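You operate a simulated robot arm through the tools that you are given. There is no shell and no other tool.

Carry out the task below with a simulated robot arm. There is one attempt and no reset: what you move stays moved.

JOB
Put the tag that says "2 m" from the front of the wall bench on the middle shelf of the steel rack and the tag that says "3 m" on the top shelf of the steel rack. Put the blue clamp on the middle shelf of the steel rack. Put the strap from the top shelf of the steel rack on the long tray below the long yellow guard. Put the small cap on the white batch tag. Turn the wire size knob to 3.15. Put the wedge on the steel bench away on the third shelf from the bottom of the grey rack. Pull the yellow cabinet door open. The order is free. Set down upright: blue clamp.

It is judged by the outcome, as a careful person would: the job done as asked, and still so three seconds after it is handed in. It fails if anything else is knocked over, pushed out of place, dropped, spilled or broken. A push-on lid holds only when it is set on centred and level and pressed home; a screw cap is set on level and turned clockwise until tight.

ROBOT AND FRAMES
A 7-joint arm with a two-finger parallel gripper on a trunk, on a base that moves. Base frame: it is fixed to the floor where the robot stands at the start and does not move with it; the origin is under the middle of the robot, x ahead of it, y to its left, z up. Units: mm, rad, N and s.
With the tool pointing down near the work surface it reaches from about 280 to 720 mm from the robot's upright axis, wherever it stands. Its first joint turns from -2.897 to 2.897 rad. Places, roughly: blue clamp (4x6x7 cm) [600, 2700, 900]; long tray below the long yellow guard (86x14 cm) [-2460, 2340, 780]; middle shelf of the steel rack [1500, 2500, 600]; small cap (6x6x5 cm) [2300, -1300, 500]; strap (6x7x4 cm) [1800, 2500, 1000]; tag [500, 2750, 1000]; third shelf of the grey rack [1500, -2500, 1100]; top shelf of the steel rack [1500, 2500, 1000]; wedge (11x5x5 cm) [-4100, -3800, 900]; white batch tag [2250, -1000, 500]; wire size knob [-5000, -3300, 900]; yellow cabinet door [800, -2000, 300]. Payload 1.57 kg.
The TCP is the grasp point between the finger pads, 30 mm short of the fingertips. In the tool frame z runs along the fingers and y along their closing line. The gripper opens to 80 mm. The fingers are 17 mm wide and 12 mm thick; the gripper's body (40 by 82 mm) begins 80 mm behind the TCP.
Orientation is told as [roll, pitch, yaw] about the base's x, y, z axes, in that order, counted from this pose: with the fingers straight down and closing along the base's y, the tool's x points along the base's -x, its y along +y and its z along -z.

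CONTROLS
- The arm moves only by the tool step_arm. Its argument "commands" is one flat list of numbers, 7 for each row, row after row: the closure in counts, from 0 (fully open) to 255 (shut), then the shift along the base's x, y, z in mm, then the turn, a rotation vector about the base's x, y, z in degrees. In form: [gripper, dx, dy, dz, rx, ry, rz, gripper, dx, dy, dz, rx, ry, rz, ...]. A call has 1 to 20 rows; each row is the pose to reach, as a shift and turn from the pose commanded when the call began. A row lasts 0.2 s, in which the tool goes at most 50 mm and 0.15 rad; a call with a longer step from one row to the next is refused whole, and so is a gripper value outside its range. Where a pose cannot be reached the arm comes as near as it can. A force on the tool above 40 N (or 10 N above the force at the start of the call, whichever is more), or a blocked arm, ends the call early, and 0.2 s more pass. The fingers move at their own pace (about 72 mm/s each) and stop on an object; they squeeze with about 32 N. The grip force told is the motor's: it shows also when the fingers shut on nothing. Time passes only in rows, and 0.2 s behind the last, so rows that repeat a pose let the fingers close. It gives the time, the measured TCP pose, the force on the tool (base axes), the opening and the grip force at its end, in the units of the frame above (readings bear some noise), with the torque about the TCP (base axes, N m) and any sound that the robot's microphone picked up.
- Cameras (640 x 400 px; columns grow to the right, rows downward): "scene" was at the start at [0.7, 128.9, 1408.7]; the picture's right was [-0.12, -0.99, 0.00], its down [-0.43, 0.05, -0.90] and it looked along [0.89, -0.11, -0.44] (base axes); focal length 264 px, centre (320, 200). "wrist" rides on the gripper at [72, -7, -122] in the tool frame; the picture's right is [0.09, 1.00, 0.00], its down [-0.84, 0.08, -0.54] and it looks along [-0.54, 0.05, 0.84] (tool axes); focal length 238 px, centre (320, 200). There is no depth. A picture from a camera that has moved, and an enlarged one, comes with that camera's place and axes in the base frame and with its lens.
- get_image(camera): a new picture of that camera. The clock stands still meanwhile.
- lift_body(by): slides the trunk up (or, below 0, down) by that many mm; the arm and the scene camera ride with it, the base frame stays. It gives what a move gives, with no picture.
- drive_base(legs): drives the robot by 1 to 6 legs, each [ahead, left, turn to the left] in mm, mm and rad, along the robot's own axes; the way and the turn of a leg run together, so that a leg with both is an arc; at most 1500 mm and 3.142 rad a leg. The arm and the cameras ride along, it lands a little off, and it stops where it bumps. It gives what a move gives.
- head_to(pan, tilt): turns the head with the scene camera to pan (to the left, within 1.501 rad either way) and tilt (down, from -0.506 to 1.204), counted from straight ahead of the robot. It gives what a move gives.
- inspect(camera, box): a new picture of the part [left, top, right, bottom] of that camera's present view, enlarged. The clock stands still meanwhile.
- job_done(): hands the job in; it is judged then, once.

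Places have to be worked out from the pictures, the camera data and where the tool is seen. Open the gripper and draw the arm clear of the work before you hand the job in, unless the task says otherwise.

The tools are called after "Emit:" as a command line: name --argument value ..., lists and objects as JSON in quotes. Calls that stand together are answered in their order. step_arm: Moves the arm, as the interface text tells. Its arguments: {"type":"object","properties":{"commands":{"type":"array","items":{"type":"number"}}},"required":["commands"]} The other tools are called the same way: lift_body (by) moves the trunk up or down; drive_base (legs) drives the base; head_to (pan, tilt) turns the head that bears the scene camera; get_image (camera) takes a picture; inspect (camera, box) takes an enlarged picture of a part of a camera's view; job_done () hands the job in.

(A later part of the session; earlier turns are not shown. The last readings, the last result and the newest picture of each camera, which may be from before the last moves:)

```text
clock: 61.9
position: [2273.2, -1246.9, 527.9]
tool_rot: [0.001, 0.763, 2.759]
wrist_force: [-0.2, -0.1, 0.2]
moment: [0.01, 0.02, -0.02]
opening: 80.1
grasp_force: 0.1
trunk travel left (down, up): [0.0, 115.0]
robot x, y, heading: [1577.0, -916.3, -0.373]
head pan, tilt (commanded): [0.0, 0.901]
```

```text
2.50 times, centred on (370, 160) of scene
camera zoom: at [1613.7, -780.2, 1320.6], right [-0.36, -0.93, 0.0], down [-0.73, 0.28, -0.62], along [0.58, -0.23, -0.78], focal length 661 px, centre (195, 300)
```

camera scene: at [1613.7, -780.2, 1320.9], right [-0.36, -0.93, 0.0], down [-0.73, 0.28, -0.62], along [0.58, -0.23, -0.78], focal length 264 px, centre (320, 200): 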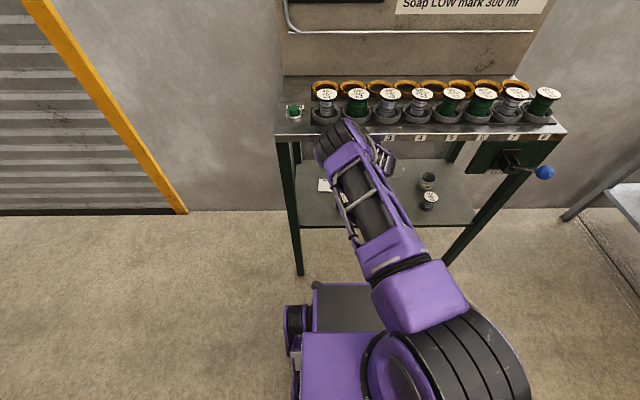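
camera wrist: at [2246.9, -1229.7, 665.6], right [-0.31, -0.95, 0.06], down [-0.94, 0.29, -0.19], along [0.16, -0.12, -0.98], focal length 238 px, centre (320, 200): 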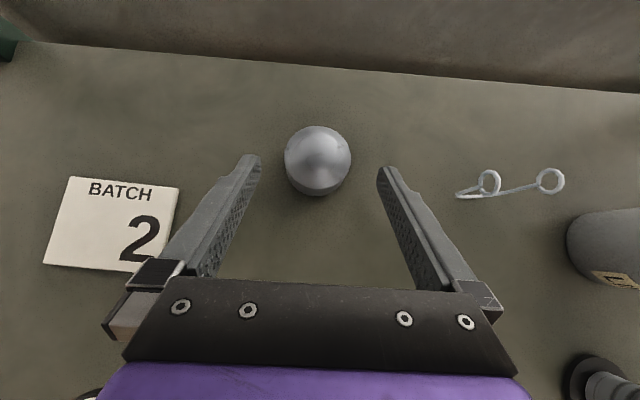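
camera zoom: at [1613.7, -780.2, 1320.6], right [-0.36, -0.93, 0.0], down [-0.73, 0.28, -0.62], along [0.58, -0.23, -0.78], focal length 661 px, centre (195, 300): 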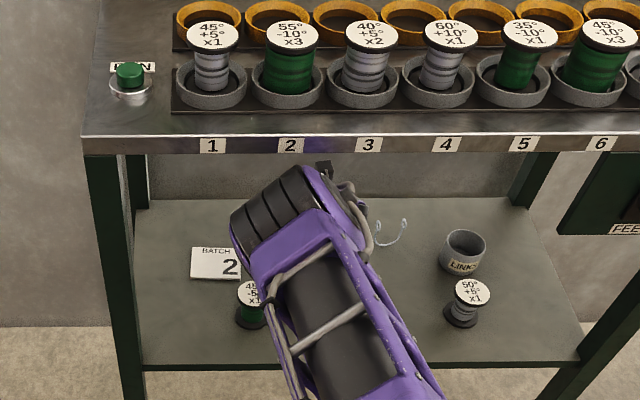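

Table unmoved, cap centred between the fingers. Final advance to straddle the cap at z≈498, then close.

Emit:
step_arm --commands '[0, 11.2, -4.2, -15, 0, 0, 0, 0, 22.5, -8.5, -30, 0, 0, 0, 0, 22.5, -8.5, -30, 0, 0, 0]'

Emit:
get_image --camera "wrist"

```text
clock: 62.7
position: [2295.1, -1255.7, 497.5]
tool_rot: [0.001, 0.763, 2.758]
wrist_force: [-0.2, 0.1, 0.0]
moment: [0.0, -0.01, 0.0]
opening: 79.7
grasp_force: 0.1
trunk travel left (down, up): [0.0, 115.0]
robot x, y, heading: [1576.6, -916.2, -0.37]
head pan, tilt (commanded): [0.0, 0.901]
```

```text
taken
camera wrist: at [2269.3, -1237.8, 635.5], right [-0.31, -0.95, 0.06], down [-0.94, 0.29, -0.19], along [0.16, -0.12, -0.98], focal length 238 px, centre (320, 200)
```

wrist: 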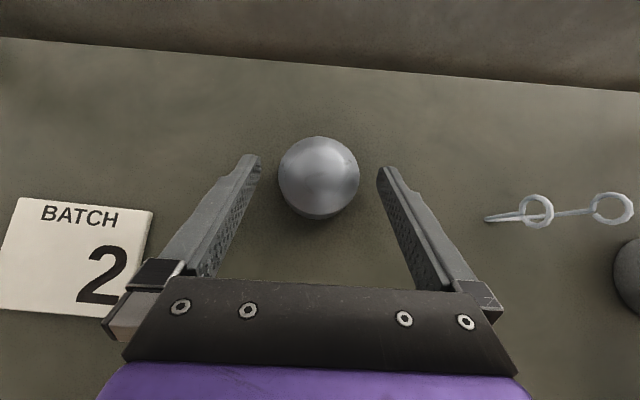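

Positioned well; closing on the cap.

Emit:
step_arm --commands '[255, 0, 0, 0, 0, 0, 0, 255, 0, 0, 0, 0, 0, 0, 255, 0, 0, 0, 0, 0, 0]'

Emit:
get_image --camera "wrist"

```text
clock: 63.5
position: [2296.1, -1255.8, 498.9]
tool_rot: [0.0, 0.762, 2.759]
wrist_force: [0.2, -0.6, -0.8]
moment: [0.08, 0.02, 0.03]
opening: 53.3
grasp_force: 31.6
trunk travel left (down, up): [0.0, 115.0]
robot x, y, heading: [1580.4, -914.8, -0.368]
head pan, tilt (commanded): [0.0, 0.901]
```

```text
taken
camera wrist: at [2269.3, -1237.6, 635.7], right [-0.31, -0.95, 0.06], down [-0.94, 0.29, -0.19], along [0.16, -0.12, -0.98], focal length 238 px, centre (320, 200)
```

wrist: 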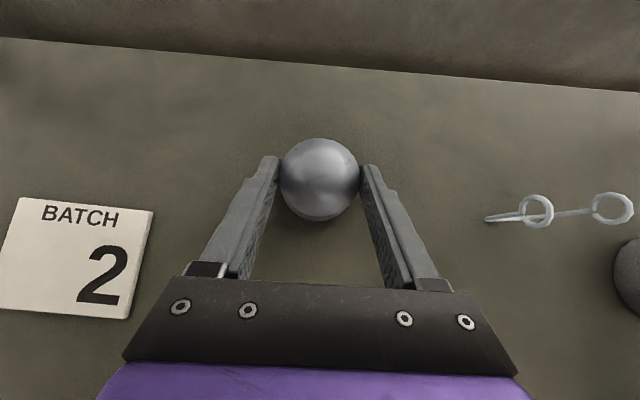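

Grip is firm (53 mm, 32 N). Lift only 20 mm and translate to above the tag centre (~(2307,-1092)).

Emit:
step_arm --commands '[255, 0, 0, 10, 0, 0, 0, 255, 0, 0, 20, 0, 0, 0, 255, 0, 42, 20, 0, 0, 0, 255, 0, 84, 20, 0, 0, 0, 255, 0, 126, 20, 0, 0, 0, 255, 0, 167, 20, 0, 0, 0, 255, 0, 167, 20, 0, 0, 0]'

Emit:
get_image --camera "wrist"

Emit:
inspect --camera "scene" --box '[270, 80, 470, 240]'

```text
clock: 65.1
position: [2294.6, -1089.3, 517.9]
tool_rot: [0.001, 0.762, 2.759]
wrist_force: [0.1, 0.1, -0.3]
moment: [-0.01, 0.0, 0.02]
opening: 53.6
grasp_force: 31.7
trunk travel left (down, up): [0.0, 115.0]
robot x, y, heading: [1576.0, -915.5, -0.369]
head pan, tilt (commanded): [0.0, 0.901]
```

```text
taken
camera wrist: at [2268.7, -1071.5, 655.8], right [-0.31, -0.95, 0.06], down [-0.94, 0.29, -0.19], along [0.16, -0.12, -0.98], focal length 238 px, centre (320, 200)
```

wrist: 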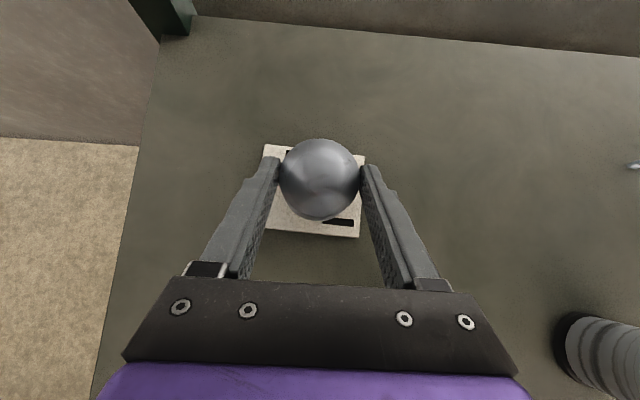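

```text
2.50 times, centred on (370, 160) of scene
camera zoom: at [1613.8, -780.3, 1320.6], right [-0.36, -0.93, 0.0], down [-0.73, 0.28, -0.62], along [0.58, -0.23, -0.78], focal length 661 px, centre (195, 300)
```

zoom: 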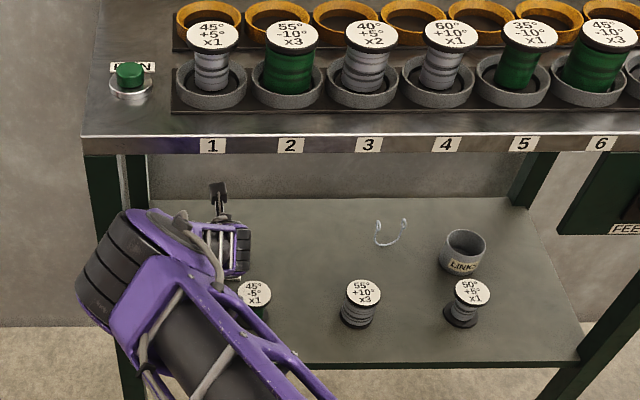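

The cap is above the tag centre within ~2 mm. Lower gently until contact.

Emit:
step_arm --commands '[255, 1, 1, -8, 0, 0, 0, 255, 1.5, 1.5, -13, 0, 0, 0, 255, 1.5, 1.5, -15, 0, 0, 0, 255, 1.5, 1.5, -16.5, 0, 0, 0, 255, 1.5, 1.5, -16.5, 0, 0, 0]'

Emit:
get_image --camera "wrist"

```text
clock: 66.3
position: [2297.8, -1088.8, 504.2]
tool_rot: [-0.001, 0.766, 2.76]
wrist_force: [-1.5, -0.9, 14.3]
moment: [-0.04, 0.2, -0.01]
opening: 53.3
grasp_force: 32.0
trunk travel left (down, up): [0.0, 115.0]
robot x, y, heading: [1575.0, -919.0, -0.375]
head pan, tilt (commanded): [0.0, 0.901]
```

```text
taken
camera wrist: at [2271.0, -1069.5, 641.6], right [-0.31, -0.95, 0.06], down [-0.94, 0.29, -0.19], along [0.16, -0.12, -0.98], focal length 238 px, centre (320, 200)
```

wrist: 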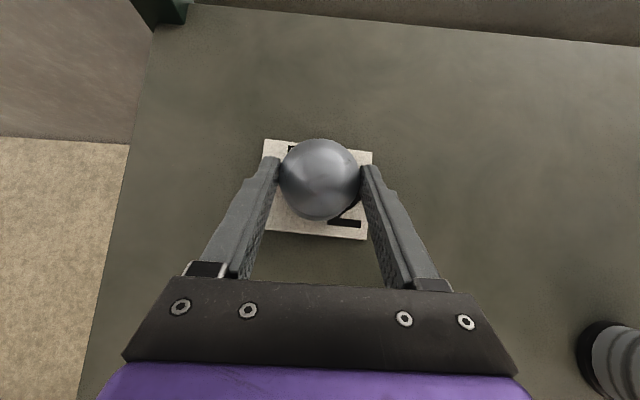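

Contact made (14 N). Relieve ~2 mm, then open the fingers.

Emit:
step_arm --commands '[255, 0, 0, 2, 0, 0, 0, 255, 0, 0, 2, 0, 0, 0, 150, 0, 0, 2, 0, 0, 0, 50, 0, 0, 2, 0, 0, 0, 0, 0, 0, 2, 0, 0, 0, 0, 0, 0, 2, 0, 0, 0]'

Emit:
get_image --camera "wrist"

```text
clock: 67.7
position: [2296.0, -1087.7, 502.5]
tool_rot: [0.0, 0.763, 2.759]
wrist_force: [0.1, -0.1, 0.7]
moment: [0.01, 0.02, -0.01]
opening: 80.2
grasp_force: 0.0
trunk travel left (down, up): [0.0, 115.0]
robot x, y, heading: [1577.3, -917.6, -0.371]
head pan, tilt (commanded): [0.0, 0.901]
```

```text
taken
camera wrist: at [2270.4, -1069.3, 641.1], right [-0.31, -0.95, 0.06], down [-0.94, 0.29, -0.19], along [0.16, -0.12, -0.98], focal length 238 px, centre (320, 200)
```

wrist: 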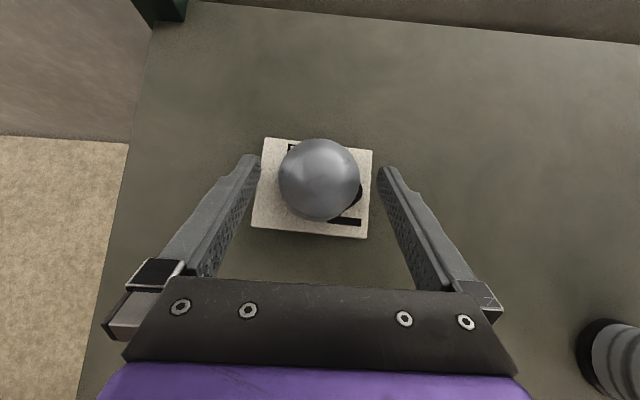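

The cap rests on the batch tag. Retract along the tool axis, up over the spool, then back out from under the table.

Emit:
step_arm --commands '[0, -19.5, 7.7, 21, 0, 0, 0, 0, -39.1, 15.3, 42, 0, 0, 0, 0, -39.1, 15.3, 75, 0, 0, 0, 0, -76.4, 29.9, 75, 0, 0, 0, 0, -113.6, 44.5, 75, 0, 0, 0, 0, -150.9, 59, 75, 0, 0, 0, 0, -188.1, 73.6, 75, 0, 0, 0, 0, -206.7, 80.9, 75, 0, 0, 0, 0, -206.7, 80.9, 75, 0, 0, 0]'

Emit:
inspect --camera "scene" --box '[270, 80, 470, 240]'

Emit:
get_image --camera "wrist"

```text
clock: 69.7
position: [2090.0, -1006.8, 578.6]
tool_rot: [0.0, 0.762, 2.758]
wrist_force: [0.4, -0.5, -0.7]
moment: [0.02, 0.01, -0.01]
opening: 80.2
grasp_force: 0.0
trunk travel left (down, up): [0.0, 115.0]
robot x, y, heading: [1574.1, -912.0, -0.372]
head pan, tilt (commanded): [0.0, 0.901]
```

```text
2.50 times, centred on (370, 160) of scene
camera zoom: at [1613.7, -780.2, 1320.6], right [-0.36, -0.93, 0.0], down [-0.73, 0.28, -0.62], along [0.58, -0.23, -0.78], focal length 661 px, centre (195, 300)
```

zoom: 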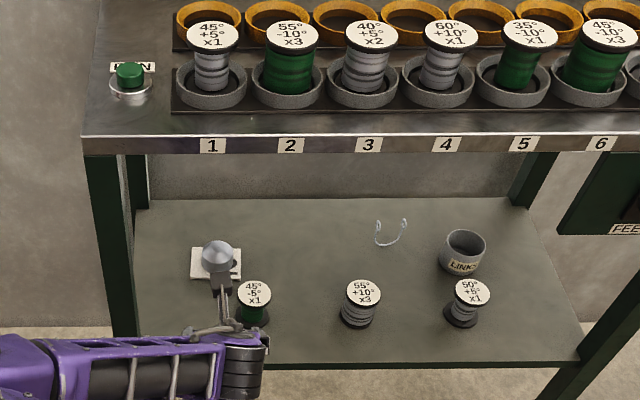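

```text
taken
camera wrist: at [2063.5, -988.5, 716.7], right [-0.31, -0.95, 0.06], down [-0.94, 0.29, -0.19], along [0.16, -0.12, -0.98], focal length 238 px, centre (320, 200)
```

wrist: 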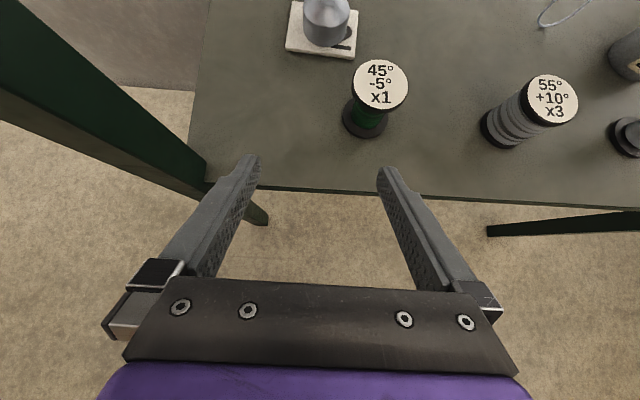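

Cap placed on the tag. Now back the base away from the table and raise the arm to a compact travel pose.

Emit:
drive_base --legs '[[-400, 0, 0]]'

Emit:
step_arm --commands '[0, -5, 2, 35, 1.8, 4.6, 0, 0, -10, 4, 70, 3.6, 9.2, 0, 0, -15, 6, 105, 5.4, 13.8, 0, 0, -20, 8, 140, 7.2, 18.4, 0, 0, -25, 10, 175, 9, 23, 0, 0, -30, 12, 210, 10.8, 27.6, 0, 0, -35, 14, 245, 12.6, 32.2, 0, 0, -40, 16, 280, 14.4, 36.8, 0, 0, -60, 20, 315, 15.9, 40.7, 0, 0, -80, 24, 350, 15.9, 40.7, 0, 0, -80, 24, 350, 15.9, 40.7, 0]'

Emit:
head_to --pan 0.0 --tilt 0.4

Emit:
get_image --camera "scene"

```text
clock: 72.2
position: [1718.4, -861.4, 578.6]
tool_rot: [0.001, 0.763, 2.759]
wrist_force: [-0.2, 0.4, -0.1]
moment: [0.0, 0.02, -0.02]
opening: 79.9
grasp_force: 0.1
trunk travel left (down, up): [0.0, 115.0]
robot x, y, heading: [1203.9, -771.9, -0.371]
head pan, tilt (commanded): [0.0, 0.901]
```

```text
clock: 74.6
position: [1637.6, -839.6, 928.8]
tool_rot: [0.007, -0.001, 2.762]
wrist_force: [-0.3, 0.4, 0.2]
moment: [0.0, 0.02, -0.03]
opening: 79.8
grasp_force: 0.0
trunk travel left (down, up): [0.0, 115.0]
robot x, y, heading: [1202.9, -770.5, -0.373]
head pan, tilt (commanded): [0.0, 0.901]
```

```text
clock: 75.5
position: [1637.9, -840.3, 929.3]
tool_rot: [0.008, 0.001, 2.762]
wrist_force: [-0.4, 0.6, -0.3]
moment: [0.01, 0.01, 0.03]
opening: 79.7
grasp_force: 0.2
trunk travel left (down, up): [0.0, 115.0]
robot x, y, heading: [1210.0, -772.3, -0.369]
head pan, tilt (commanded): [0.0, 0.4]
```

```text
taken
camera scene: at [1257.7, -641.6, 1363.5], right [-0.36, -0.93, 0.0], down [-0.36, 0.14, -0.92], along [0.86, -0.33, -0.39], focal length 264 px, centre (320, 200)
```

scene: 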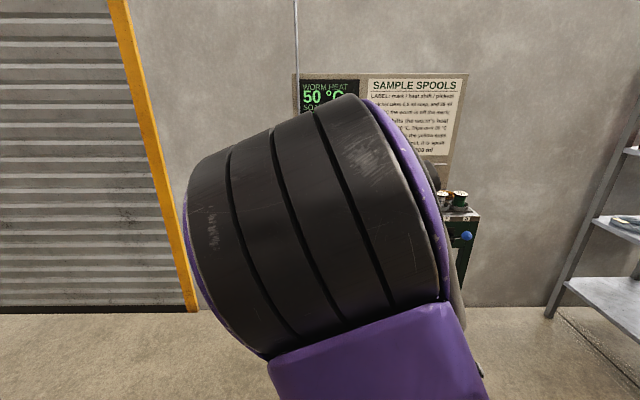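

The elbow is in front of the camera now. Move the tool to the robot's right to clear the view, and look around toward the left side.

Emit:
step_arm --commands '[0, -20.1, -37.8, 12, 0, 0, 0, 0, -40.2, -75.6, 24, 0, 0, 0, 0, -60.3, -113.4, 36, 0, 0, 0, 0, -80.4, -151.2, 48, 0, 0, 0, 0, -100.5, -189, 60, 0, 0, 0, 0, -120.6, -226.8, 72, 0, 0, 0, 0, -140.7, -264.6, 84, 0, 0, 0, 0, -161, -302, 96, 0, 0, 0, 0, -161, -302, 96, 0, 0, 0]'

Emit:
head_to --pan 1.4 --tilt 0.3

Emit:
get_image --camera "scene"

```text
clock: 77.5
position: [1477.4, -1139.9, 1025.0]
tool_rot: [0.008, 0.001, 2.762]
wrist_force: [-0.5, -1.0, -0.7]
moment: [0.03, 0.03, -0.02]
opening: 80.1
grasp_force: 0.1
trunk travel left (down, up): [0.0, 115.0]
robot x, y, heading: [1208.5, -769.1, -0.377]
head pan, tilt (commanded): [0.0, 0.4]
```

```text
clock: 79.1
position: [1477.2, -1140.2, 1024.1]
tool_rot: [0.008, -0.001, 2.763]
wrist_force: [0.5, -1.1, -0.5]
moment: [0.01, 0.01, -0.03]
opening: 79.9
grasp_force: 0.0
trunk travel left (down, up): [0.0, 115.0]
robot x, y, heading: [1206.2, -773.0, -0.372]
head pan, tilt (commanded): [1.4, 0.3]
```

```text
taken
camera scene: at [1219.7, -528.1, 1372.9], right [0.86, -0.52, 0.0], down [-0.15, -0.25, -0.96], along [0.49, 0.82, -0.3], focal length 264 px, centre (320, 200)
```

scene: 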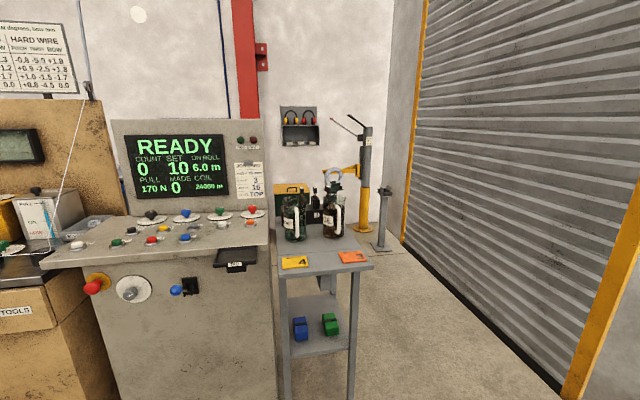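

The steel rack must be beyond the READY bench. I'll slide left then drive ahead into the corridor between the side table and the roller door, turn left, and look.

Emit:
drive_base --legs '[[0, 660, 0], [800, 0, 0]]'

Emit:
get_image --camera "scene"

```text
clock: 89.7
position: [2457.8, -821.0, 1025.2]
tool_rot: [0.007, 0.001, 2.757]
wrist_force: [-1.1, 0.4, -0.5]
moment: [-0.03, 0.0, 0.01]
opening: 80.0
grasp_force: 0.1
trunk travel left (down, up): [0.0, 115.0]
robot x, y, heading: [2185.8, -448.7, -0.374]
head pan, tilt (commanded): [1.4, 0.3]
```

```text
taken
camera scene: at [2203.3, -206.2, 1372.9], right [0.85, -0.52, 0.0], down [-0.15, -0.25, -0.96], along [0.5, 0.82, -0.3], focal length 264 px, centre (320, 200)
```

scene: 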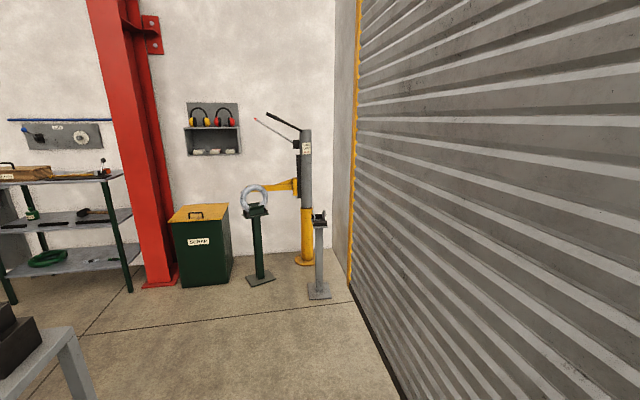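

The steel rack (three shelves, green frame) is visible on the left by the red column. Turn left 90° to face it and look around.

Emit:
drive_base --legs '[[0, 0, 1.571]]'

Emit:
head_to --pan 0.4 --tilt 0.3

Emit:
get_image --camera "scene"

Emit:
head_to --pan 1.2 --tilt 0.4

Emit:
get_image --camera "scene"

```text
clock: 93.2
position: [2616.3, -316.7, 1025.0]
tool_rot: [0.006, -0.001, -2.298]
wrist_force: [-0.5, 0.2, -0.5]
moment: [-0.01, 0.0, -0.01]
opening: 79.9
grasp_force: 0.0
trunk travel left (down, up): [0.0, 115.0]
robot x, y, heading: [2174.8, -446.2, 0.848]
head pan, tilt (commanded): [1.4, 0.3]
stopped in leg 1: the robot was blocked; the commanded pose is now the measured one
```

```text
clock: 94.5
position: [2614.6, -315.2, 1023.3]
tool_rot: [0.007, 0.0, -2.298]
wrist_force: [1.0, 0.2, -0.1]
moment: [-0.02, 0.01, 0.0]
opening: 80.1
grasp_force: 0.1
trunk travel left (down, up): [0.0, 115.0]
robot x, y, heading: [2174.7, -446.5, 0.852]
head pan, tilt (commanded): [0.4, 0.3]
```

```text
taken
camera scene: at [2039.1, -332.1, 1372.9], right [0.95, -0.31, 0.0], down [-0.09, -0.28, -0.96], along [0.3, 0.91, -0.3], focal length 264 px, centre (320, 200)
```

scene: 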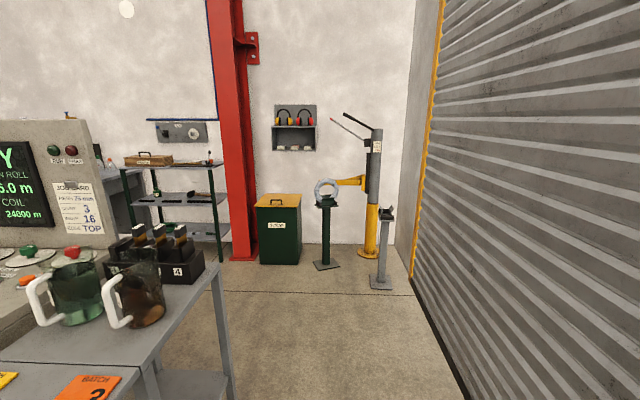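

```text
clock: 95.7
position: [2615.4, -314.8, 1024.2]
tool_rot: [0.007, 0.0, -2.297]
wrist_force: [-0.8, -0.1, 0.5]
moment: [0.03, -0.02, -0.01]
opening: 80.0
grasp_force: 0.0
trunk travel left (down, up): [0.0, 115.0]
robot x, y, heading: [2173.7, -444.8, 0.852]
head pan, tilt (commanded): [1.201, 0.4]
```

```text
taken
camera scene: at [1967.0, -338.6, 1363.6], right [0.89, 0.46, 0.0], down [0.18, -0.35, -0.92], along [-0.43, 0.82, -0.39], focal length 264 px, centre (320, 200)
```

scene: 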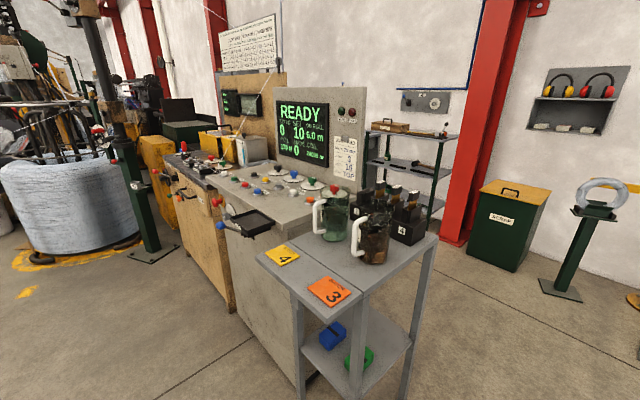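

The turn was blocked—rear corner probably touched the sample table leg. Move forward-left away from it first, then finish the turn.

Emit:
drive_base --legs '[[280, 100, 0], [0, 0, 0.345]]'

Emit:
head_to --pan 0.3 --tilt 0.3

Emit:
get_image --camera "scene"

```text
clock: 98.8
position: [2656.3, 103.1, 1024.5]
tool_rot: [0.008, -0.001, -1.956]
wrist_force: [0.3, -0.1, 0.4]
moment: [-0.02, 0.04, -0.02]
opening: 80.0
grasp_force: 0.1
trunk travel left (down, up): [0.0, 115.0]
robot x, y, heading: [2283.5, -169.2, 1.196]
head pan, tilt (commanded): [1.201, 0.4]
```

```text
clock: 100.0
position: [2655.9, 101.3, 1025.4]
tool_rot: [0.007, 0.001, -1.955]
wrist_force: [-0.5, 0.1, 0.7]
moment: [0.02, 0.0, 0.01]
opening: 79.9
grasp_force: 0.1
trunk travel left (down, up): [0.0, 115.0]
robot x, y, heading: [2286.0, -167.7, 1.195]
head pan, tilt (commanded): [0.3, 0.3]
```

```text
taken
camera scene: at [2128.7, -108.3, 1372.9], right [1.0, -0.07, 0.0], down [-0.02, -0.29, -0.96], along [0.07, 0.95, -0.3], focal length 264 px, centre (320, 200)
```

scene: 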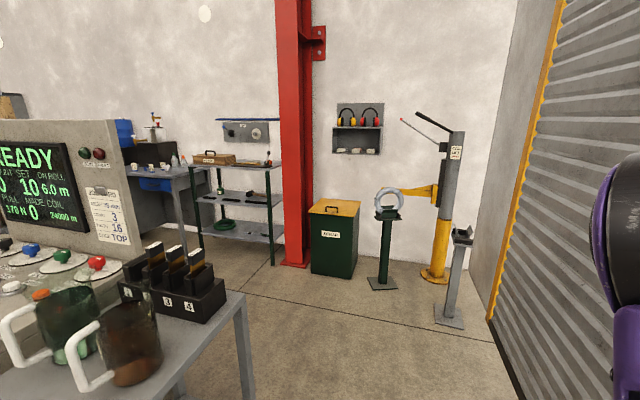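

Clear floor ahead. Drive ahead ~1170 mm, then slide left 900 mm behind the READY bench toward the steel rack.

Emit:
drive_base --legs '[[1170, 0, 0]]'

Emit:
head_to --pan 1.3 --tilt 0.5

Emit:
get_image --camera "scene"

Emit:
head_to --pan 0.6 --tilt 0.4

Emit:
get_image --camera "scene"

```text
clock: 105.9
position: [3076.8, 1194.8, 1024.5]
tool_rot: [0.007, 0.0, -1.943]
wrist_force: [0.8, 0.9, -0.3]
moment: [0.02, 0.04, 0.0]
opening: 79.9
grasp_force: 0.0
trunk travel left (down, up): [0.0, 115.0]
robot x, y, heading: [2711.8, 918.5, 1.208]
head pan, tilt (commanded): [0.3, 0.3]
```

```text
clock: 107.2
position: [3075.2, 1195.4, 1024.3]
tool_rot: [0.007, 0.0, -1.943]
wrist_force: [-0.5, 0.3, -0.1]
moment: [0.0, -0.03, -0.02]
opening: 80.0
grasp_force: 0.0
trunk travel left (down, up): [0.0, 115.0]
robot x, y, heading: [2706.2, 918.9, 1.21]
head pan, tilt (commanded): [1.3, 0.499]
```

```text
taken
camera scene: at [2471.4, 940.1, 1354.5], right [0.59, 0.8, 0.0], down [0.38, -0.28, -0.88], along [-0.71, 0.52, -0.48], focal length 264 px, centre (320, 200)
```

scene: 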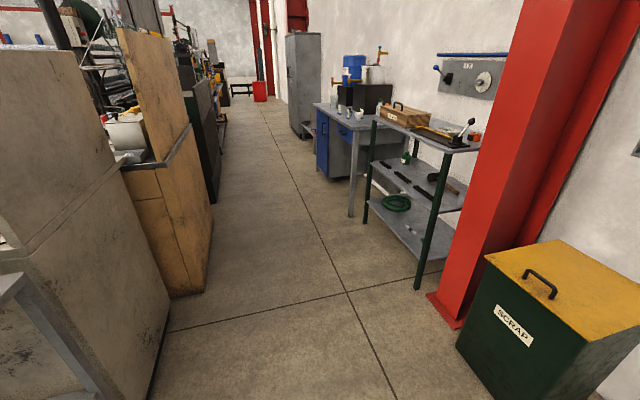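

```text
clock: 108.3
position: [3076.9, 1195.0, 1025.2]
tool_rot: [0.008, -0.001, -1.943]
wrist_force: [0.1, 0.1, 0.5]
moment: [-0.01, 0.0, 0.03]
opening: 80.0
grasp_force: 0.1
trunk travel left (down, up): [0.0, 115.0]
robot x, y, heading: [2709.9, 921.5, 1.204]
head pan, tilt (commanded): [0.6, 0.4]
```

```text
taken
camera scene: at [2522.9, 976.1, 1363.6], right [0.97, 0.23, 0.0], down [0.09, -0.38, -0.92], along [-0.22, 0.9, -0.39], focal length 264 px, centre (320, 200)
```

scene: 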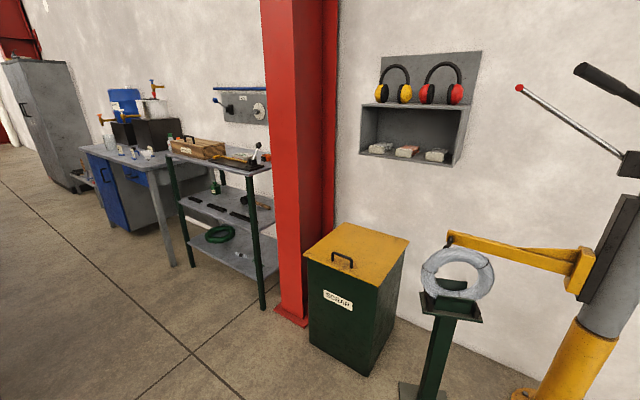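

The corridor and steel rack are now clear: rack front spans u≈82–902 at v≈2720 and the wall bench lies beyond. Move a bit forward and slide left to be in front of the rack.

Emit:
drive_base --legs '[[130, 0, 0], [0, 1500, 0], [0, 200, 0]]'

Emit:
head_to --pan 0.0 --tilt 0.5

Emit:
get_image --camera "scene"

Emit:
head_to --pan 0.8 --tilt 0.4

Emit:
get_image --camera "scene"

```text
clock: 125.9
position: [1530.1, 1925.9, 1023.0]
tool_rot: [0.006, -0.002, -1.945]
wrist_force: [0.5, -0.3, -1.3]
moment: [-0.02, 0.0, 0.0]
opening: 80.0
grasp_force: 0.1
trunk travel left (down, up): [0.0, 115.0]
robot x, y, heading: [1161.7, 1653.8, 1.204]
head pan, tilt (commanded): [0.6, 0.4]
```

```text
clock: 126.9
position: [1531.2, 1925.6, 1023.8]
tool_rot: [0.006, 0.001, -1.943]
wrist_force: [0.1, 0.3, -0.5]
moment: [-0.05, 0.01, 0.03]
opening: 79.9
grasp_force: 0.0
trunk travel left (down, up): [0.0, 115.0]
robot x, y, heading: [1159.3, 1653.3, 1.206]
head pan, tilt (commanded): [0.0, 0.499]
```

```text
taken
camera scene: at [1032.4, 1702.0, 1354.5], right [0.93, -0.36, 0.0], down [-0.17, -0.45, -0.88], along [0.31, 0.82, -0.48], focal length 264 px, centre (320, 200)
```

scene: 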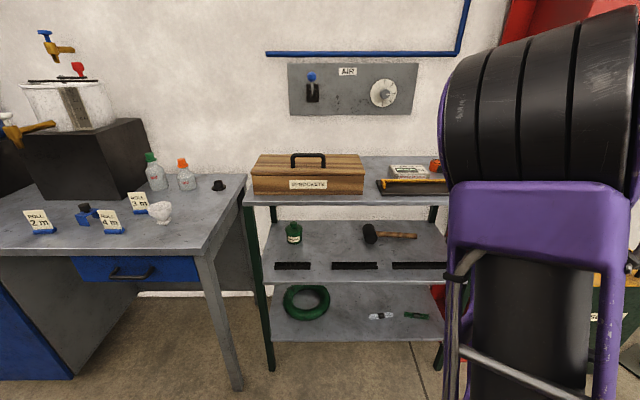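

```text
clock: 128.0
position: [1532.4, 1926.5, 1025.0]
tool_rot: [0.008, -0.001, -1.944]
wrist_force: [0.1, 0.0, -0.3]
moment: [0.01, -0.06, 0.02]
opening: 80.0
grasp_force: 0.0
trunk travel left (down, up): [0.0, 115.0]
robot x, y, heading: [1161.8, 1649.4, 1.207]
head pan, tilt (commanded): [0.799, 0.4]
```

```text
taken
camera scene: at [961.0, 1701.0, 1363.6], right [0.91, 0.42, 0.0], down [0.16, -0.35, -0.92], along [-0.39, 0.84, -0.39], focal length 264 px, centre (320, 200)
```

scene: 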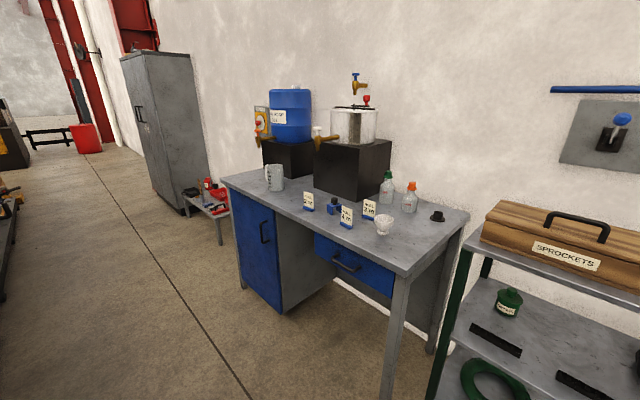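

The tags stand on the wall bench front ("2 m", "4 m", "3 m") with the blue clamp behind. Zoom in for detail.

Emit:
inspect --camera "scene" --box '[270, 160, 470, 280]'

Emit:
head_to --pan 0.3 --tilt 0.6

Emit:
inspect --camera "scene" --box '[80, 120, 320, 280]'

Emit:
get_image --camera "scene"

```text
3.20 times, centred on (370, 220) of scene
camera zoom: at [961.0, 1701.0, 1363.6], right [0.91, 0.42, 0.0], down [0.16, -0.35, -0.92], along [-0.39, 0.84, -0.39], focal length 846 px, centre (160, 136)
```

zoom: 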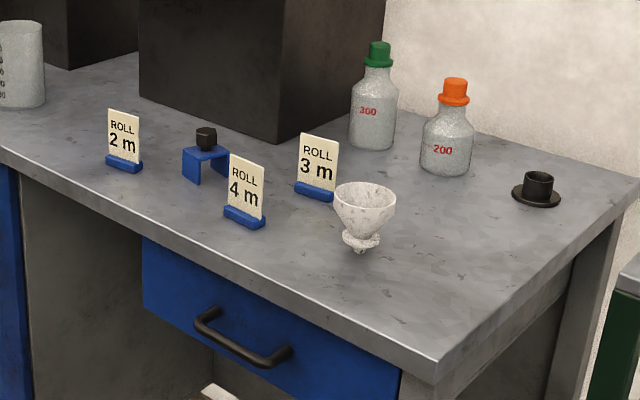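

```text
clock: 129.0
position: [1531.6, 1926.2, 1025.6]
tool_rot: [0.007, -0.001, -1.944]
wrist_force: [-0.8, 0.5, -0.6]
moment: [-0.01, 0.0, 0.04]
opening: 79.9
grasp_force: 0.0
trunk travel left (down, up): [0.0, 115.0]
robot x, y, heading: [1165.3, 1650.9, 1.206]
head pan, tilt (commanded): [0.3, 0.6]
```

```text
2.50 times, centred on (200, 200) of scene
camera zoom: at [1005.6, 1705.2, 1345.4], right [1.0, -0.06, 0.0], down [-0.04, -0.56, -0.83], along [0.05, 0.82, -0.56], focal length 661 px, centre (620, 200)
```

zoom: 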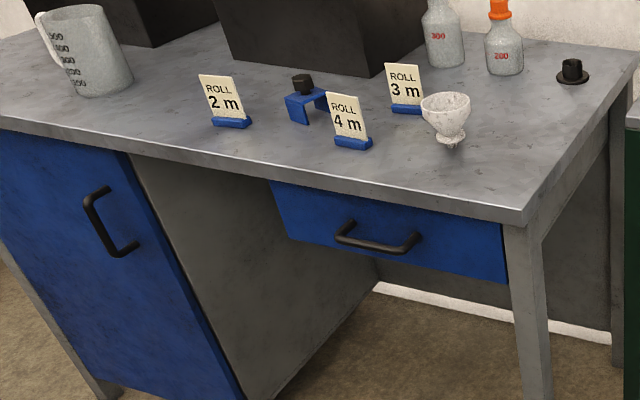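

```text
taken
camera scene: at [1005.6, 1705.2, 1345.4], right [1.0, -0.06, 0.0], down [-0.04, -0.56, -0.83], along [0.05, 0.82, -0.56], focal length 264 px, centre (320, 200)
```

scene: 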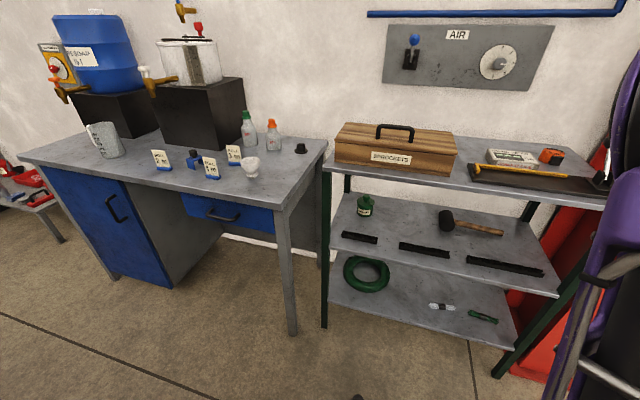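

I'll zoom in on the rack shelves to find free places and the strap.

Emit:
inspect --camera "scene" --box '[320, 110, 620, 300]'

Emit:
inspect --camera "scene" --box '[460, 120, 620, 220]'

```text
2.11 times, centred on (470, 205) of scene
camera zoom: at [1005.6, 1705.2, 1345.4], right [1.0, -0.06, 0.0], down [-0.04, -0.56, -0.83], along [0.05, 0.82, -0.56], focal length 556 px, centre (4, 190)
```

zoom: 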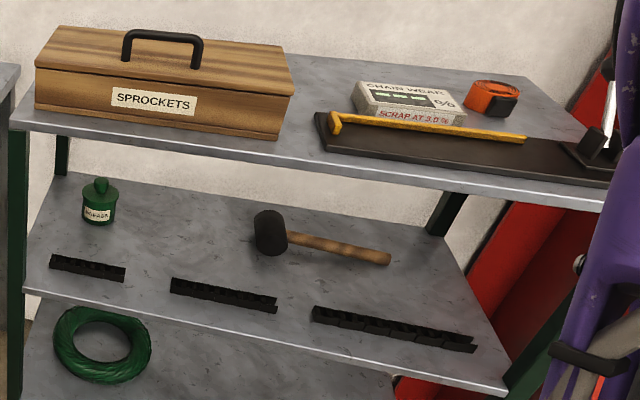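

```text
4.00 times, centred on (540, 170) of scene
camera zoom: at [1005.6, 1705.2, 1345.4], right [1.0, -0.06, 0.0], down [-0.04, -0.56, -0.83], along [0.05, 0.82, -0.56], focal length 1057 px, centre (-560, 320)
```

zoom: 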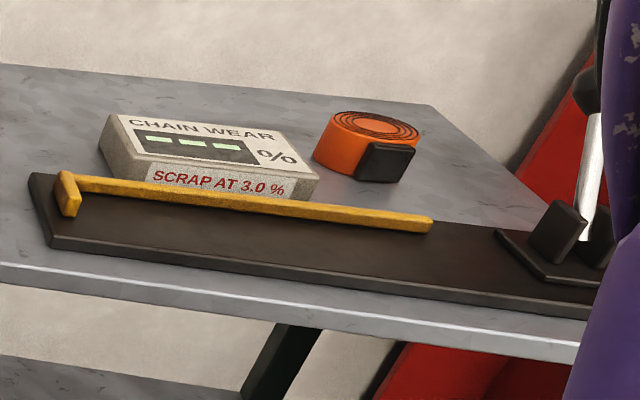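

Strap (orange roll) is at the back right of the top shelf; the middle shelf has free space in the middle (u≈420, v≈2880). Now slide left to stand in front of the "2 m" tag.

Emit:
drive_base --legs '[[60, 0, -0.008], [0, 1040, 0]]'

Emit:
head_to --pan 0.0 --tilt 0.8

Emit:
get_image --camera "scene"

Emit:
get_image --camera "wrist"

```text
clock: 139.9
position: [582.4, 2358.8, 1024.3]
tool_rot: [0.007, 0.001, -1.949]
wrist_force: [0.5, 0.1, 0.2]
moment: [-0.02, 0.01, -0.01]
opening: 79.8
grasp_force: 0.0
trunk travel left (down, up): [0.0, 115.0]
robot x, y, heading: [212.0, 2086.0, 1.204]
head pan, tilt (commanded): [0.3, 0.6]
```

```text
clock: 140.7
position: [582.8, 2358.7, 1024.2]
tool_rot: [0.007, 0.0, -1.949]
wrist_force: [-0.6, 0.4, 0.5]
moment: [-0.01, 0.04, -0.03]
opening: 79.9
grasp_force: 0.1
trunk travel left (down, up): [0.0, 115.0]
robot x, y, heading: [211.6, 2084.7, 1.203]
head pan, tilt (commanded): [0.0, 0.799]
```

```text
taken
camera scene: at [78.6, 2127.3, 1328.5], right [0.93, -0.36, 0.0], down [-0.26, -0.67, -0.7], along [0.25, 0.65, -0.72], focal length 264 px, centre (320, 200)
```

scene: 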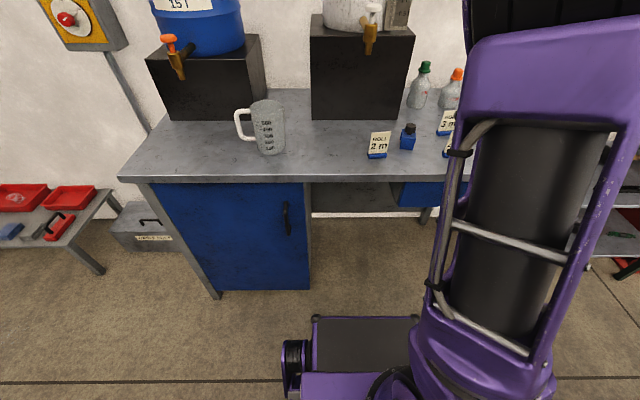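

```text
taken
camera wrist: at [602.5, 2428.1, 1146.5], right [0.96, -0.28, 0.01], down [-0.24, -0.81, 0.54], along [-0.15, -0.52, -0.84], focal length 238 px, centre (320, 200)
```

wrist: 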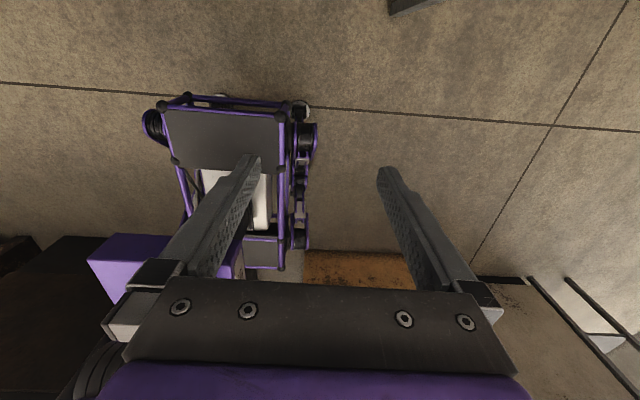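

Standing in front of the "2 m" tag. I'll zoom in to triangulate tag and clamp more precisely.

Emit:
inspect --camera "scene" --box '[340, 80, 480, 180]'

```text
4.00 times, centred on (410, 130) of scene
camera zoom: at [78.6, 2127.3, 1328.5], right [0.93, -0.36, 0.0], down [-0.26, -0.67, -0.7], along [0.25, 0.65, -0.72], focal length 1057 px, centre (-40, 480)
```

zoom: 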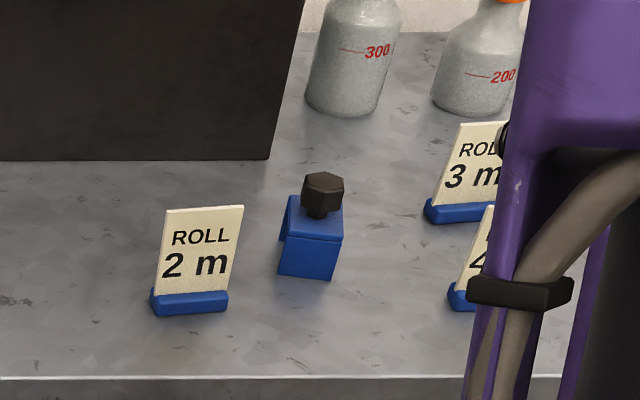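

Tag "2 m" base is at about (463,2657,866), card top z≈942; clamp centre ≈(578,2690). I'll bring the tool to the centre pitched 45° forward above/before the tag.

Emit:
step_arm --commands '[0, -29.3, 27.4, 3.7, 7, -2.7, 0, 0, -58.6, 54.7, 7.3, 14, -5.4, 0, 0, -87.9, 82.1, 11, 21, -8.1, 0, 0, -117.1, 109.5, 14.7, 28, -10.8, 0, 0, -146.4, 136.8, 18.3, 35, -13.5, 0, 0, -175.7, 164.2, 22, 42, -16.2, 0, 0, -175.7, 164.2, 22, 42, -16.2, 0]'

Emit:
get_image --camera "wrist"

Emit:
get_image --camera "scene"

```text
clock: 142.3
position: [406.5, 2523.7, 1046.9]
tool_rot: [-0.001, 0.786, -1.953]
wrist_force: [0.3, -0.2, -0.1]
moment: [-0.02, 0.0, 0.03]
opening: 79.9
grasp_force: 0.1
trunk travel left (down, up): [0.0, 115.0]
robot x, y, heading: [213.4, 2086.7, 1.205]
head pan, tilt (commanded): [0.0, 0.799]
```

```text
taken
camera wrist: at [388.3, 2491.9, 1182.9], right [0.95, -0.31, 0.06], down [-0.29, -0.93, -0.21], along [0.13, 0.18, -0.98], focal length 238 px, centre (320, 200)
```

wrist: 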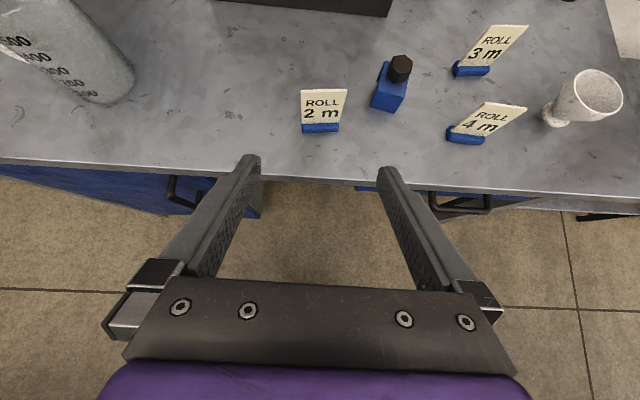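

```text
taken
camera scene: at [78.6, 2127.2, 1328.5], right [0.93, -0.36, 0.0], down [-0.26, -0.67, -0.7], along [0.25, 0.65, -0.72], focal length 264 px, centre (320, 200)
```

scene: 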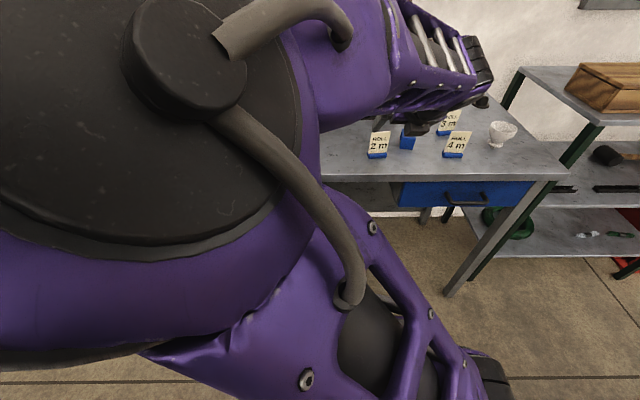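

The tag is well centred. Advance ~65% along the tool axis toward it and re-check.

Emit:
step_arm --commands '[0, 12.3, 28.2, -31.8, 0, 0, 0, 0, 24.7, 56.5, -63.7, 0, 0, 0, 0, 37, 84.7, -95.5, 0, 0, 0, 0, 37, 84.7, -95.5, 0, 0, 0]'

Emit:
get_image --camera "wrist"

```text
clock: 143.3
position: [442.1, 2608.2, 950.9]
tool_rot: [-0.002, 0.788, -1.952]
wrist_force: [-0.2, -0.8, -0.5]
moment: [0.03, -0.05, 0.01]
opening: 79.7
grasp_force: 0.1
trunk travel left (down, up): [0.0, 115.0]
robot x, y, heading: [212.5, 2087.7, 1.201]
head pan, tilt (commanded): [0.0, 0.799]
```

```text
taken
camera wrist: at [424.9, 2577.8, 1087.8], right [0.95, -0.31, 0.06], down [-0.29, -0.93, -0.21], along [0.12, 0.18, -0.98], focal length 238 px, centre (320, 200)
```

wrist: 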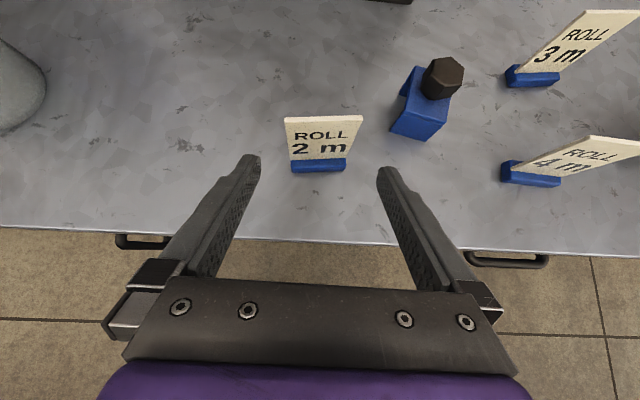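

Still centred. Final advance to TCP z≈900 at the card plane, then close.

Emit:
step_arm --commands '[0, 10, 22, -25.5, 0, 0, 0, 0, 20, 44, -51, 0, 0, 0, 0, 20, 44, -51, 0, 0, 0]'

Emit:
get_image --camera "wrist"

```text
clock: 144.1
position: [463.6, 2653.0, 899.6]
tool_rot: [-0.001, 0.787, -1.951]
wrist_force: [0.6, 0.4, 1.0]
moment: [0.0, 0.0, -0.01]
opening: 79.7
grasp_force: 0.0
trunk travel left (down, up): [0.0, 115.0]
robot x, y, heading: [210.7, 2088.9, 1.201]
head pan, tilt (commanded): [0.0, 0.799]
```

```text
taken
camera wrist: at [444.7, 2621.9, 1037.2], right [0.95, -0.31, 0.06], down [-0.29, -0.93, -0.21], along [0.12, 0.18, -0.98], focal length 238 px, centre (320, 200)
```

wrist: 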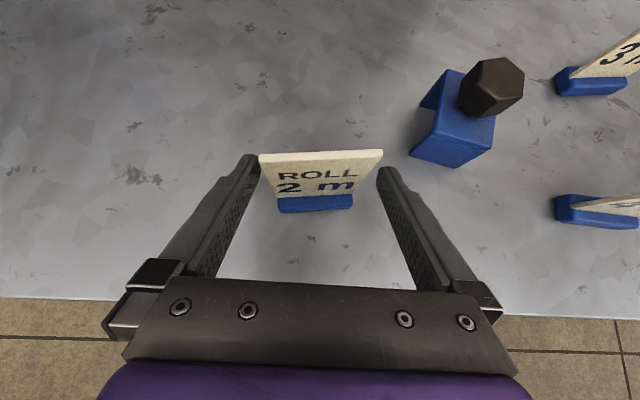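

The card is between the fingers. Close.

Emit:
step_arm --commands '[255, 0, 0, 0, 0, 0, 0, 255, 0, 0, 0, 0, 0, 0, 255, 0, 0, 0, 0, 0, 0]'

Emit:
get_image --camera "wrist"

```text
clock: 144.9
position: [462.5, 2652.2, 900.5]
tool_rot: [-0.001, 0.788, -1.95]
wrist_force: [0.1, 0.2, 0.6]
moment: [-0.03, 0.0, -0.02]
opening: 52.0
grasp_force: 32.0
trunk travel left (down, up): [0.0, 115.0]
robot x, y, heading: [212.2, 2081.9, 1.197]
head pan, tilt (commanded): [0.0, 0.799]
```

```text
taken
camera wrist: at [444.6, 2621.6, 1037.6], right [0.95, -0.31, 0.06], down [-0.29, -0.93, -0.21], along [0.12, 0.18, -0.98], focal length 238 px, centre (320, 200)
```

wrist: 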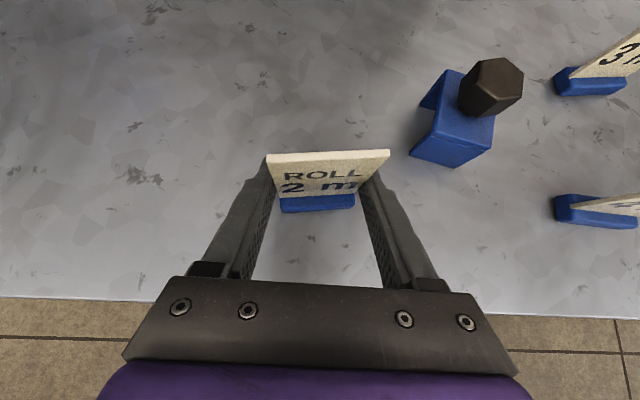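

Gripped at 52 mm. Lift straight up 90 mm, then retract toward the robot.

Emit:
step_arm --commands '[255, 0, 0, 20, 0, 0, 0, 255, 0, 0, 50, 0, 0, 0, 255, 0, 0, 90, 0, 0, 0, 255, -18, -46, 90, 0, 0, 0, 255, -36, -93, 90, 0, 0, 0, 255, -53.8, -140, 90, 0, 0, 0, 255, -53.8, -140, 90, 0, 0, 0]'

Emit:
get_image --camera "wrist"

```text
refused: row 5 steps farther than a row can; nothing moved
```

```text
taken
camera wrist: at [444.6, 2621.6, 1037.6], right [0.95, -0.31, 0.06], down [-0.29, -0.93, -0.21], along [0.12, 0.18, -0.98], focal length 238 px, centre (320, 200)
```

wrist: 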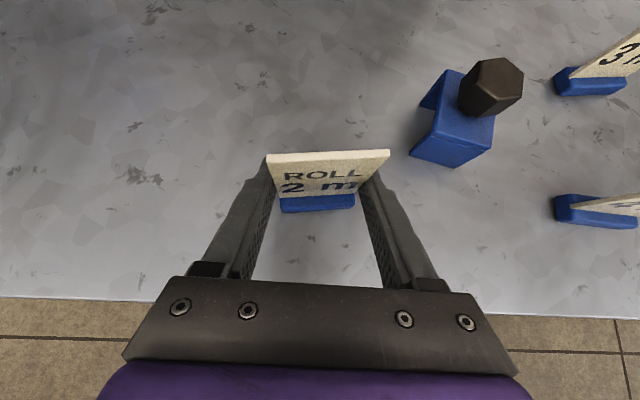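

A row was slightly too long; redo with smaller steps.

Emit:
step_arm --commands '[255, 0, 0, 20, 0, 0, 0, 255, 0, 0, 50, 0, 0, 0, 255, 0, 0, 90, 0, 0, 0, 255, -13.5, -35, 90, 0, 0, 0, 255, -27, -70, 90, 0, 0, 0, 255, -40.4, -105, 90, 0, 0, 0, 255, -53.8, -140, 90, 0, 0, 0, 255, -53.8, -140, 90, 0, 0, 0]'

Emit:
get_image --camera "wrist"

```text
clock: 146.7
position: [409.5, 2510.3, 981.1]
tool_rot: [0.004, 0.763, -1.951]
wrist_force: [-0.6, 0.0, -0.3]
moment: [0.0, -0.02, -0.02]
opening: 51.8
grasp_force: 31.8
trunk travel left (down, up): [0.0, 115.0]
robot x, y, heading: [215.5, 2085.8, 1.203]
head pan, tilt (commanded): [0.0, 0.799]
```

```text
taken
camera wrist: at [392.6, 2483.3, 1118.7], right [0.95, -0.31, 0.07], down [-0.29, -0.94, -0.19], along [0.12, 0.16, -0.98], focal length 238 px, centre (320, 200)
```

wrist: 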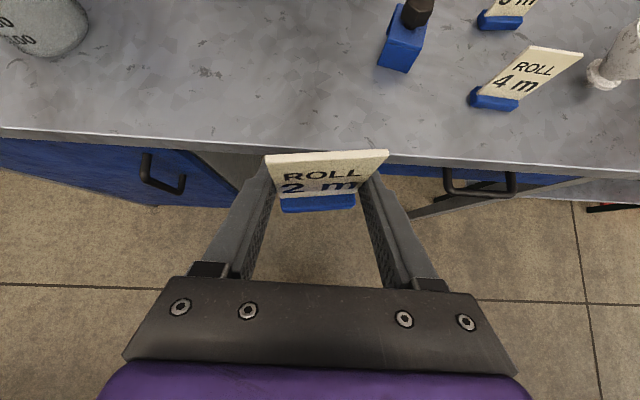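

The tag is held. Now slide right ~870 mm and forward 45 mm to stand before the rack.

Emit:
drive_base --legs '[[0, -870, 0], [45, 0, 0]]'

Emit:
get_image --camera "wrist"

Emit:
get_image --camera "scene"

```text
clock: 156.0
position: [1246.7, 2233.4, 988.1]
tool_rot: [-0.001, 0.779, -1.955]
wrist_force: [0.6, 0.5, -0.3]
moment: [-0.01, 0.01, 0.03]
opening: 51.5
grasp_force: 32.0
trunk travel left (down, up): [0.0, 115.0]
robot x, y, heading: [1042.5, 1808.7, 1.201]
head pan, tilt (commanded): [0.0, 0.799]
```

```text
taken
camera wrist: at [1227.4, 2204.6, 1124.7], right [0.95, -0.31, 0.06], down [-0.29, -0.93, -0.2], along [0.12, 0.17, -0.98], focal length 238 px, centre (320, 200)
```

wrist: 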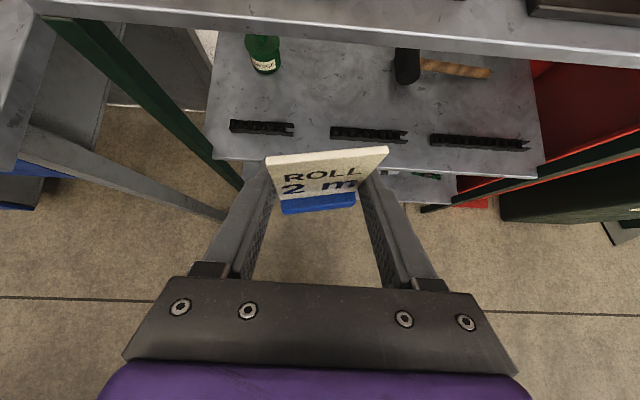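

```text
taken
camera scene: at [936.9, 1834.4, 1326.2], right [0.73, -0.68, 0.0], down [-0.5, -0.54, -0.68], along [0.46, 0.5, -0.74], focal length 264 px, centre (320, 200)
```

scene: 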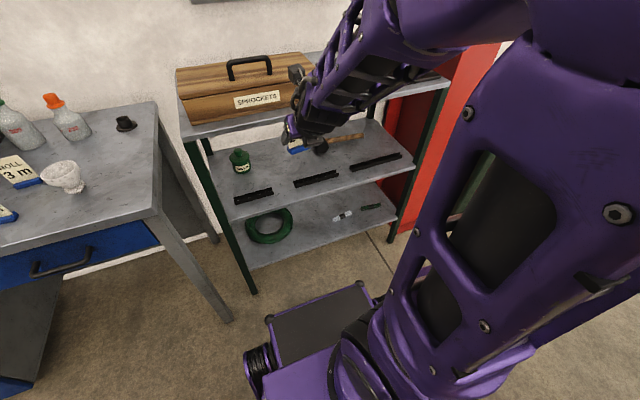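

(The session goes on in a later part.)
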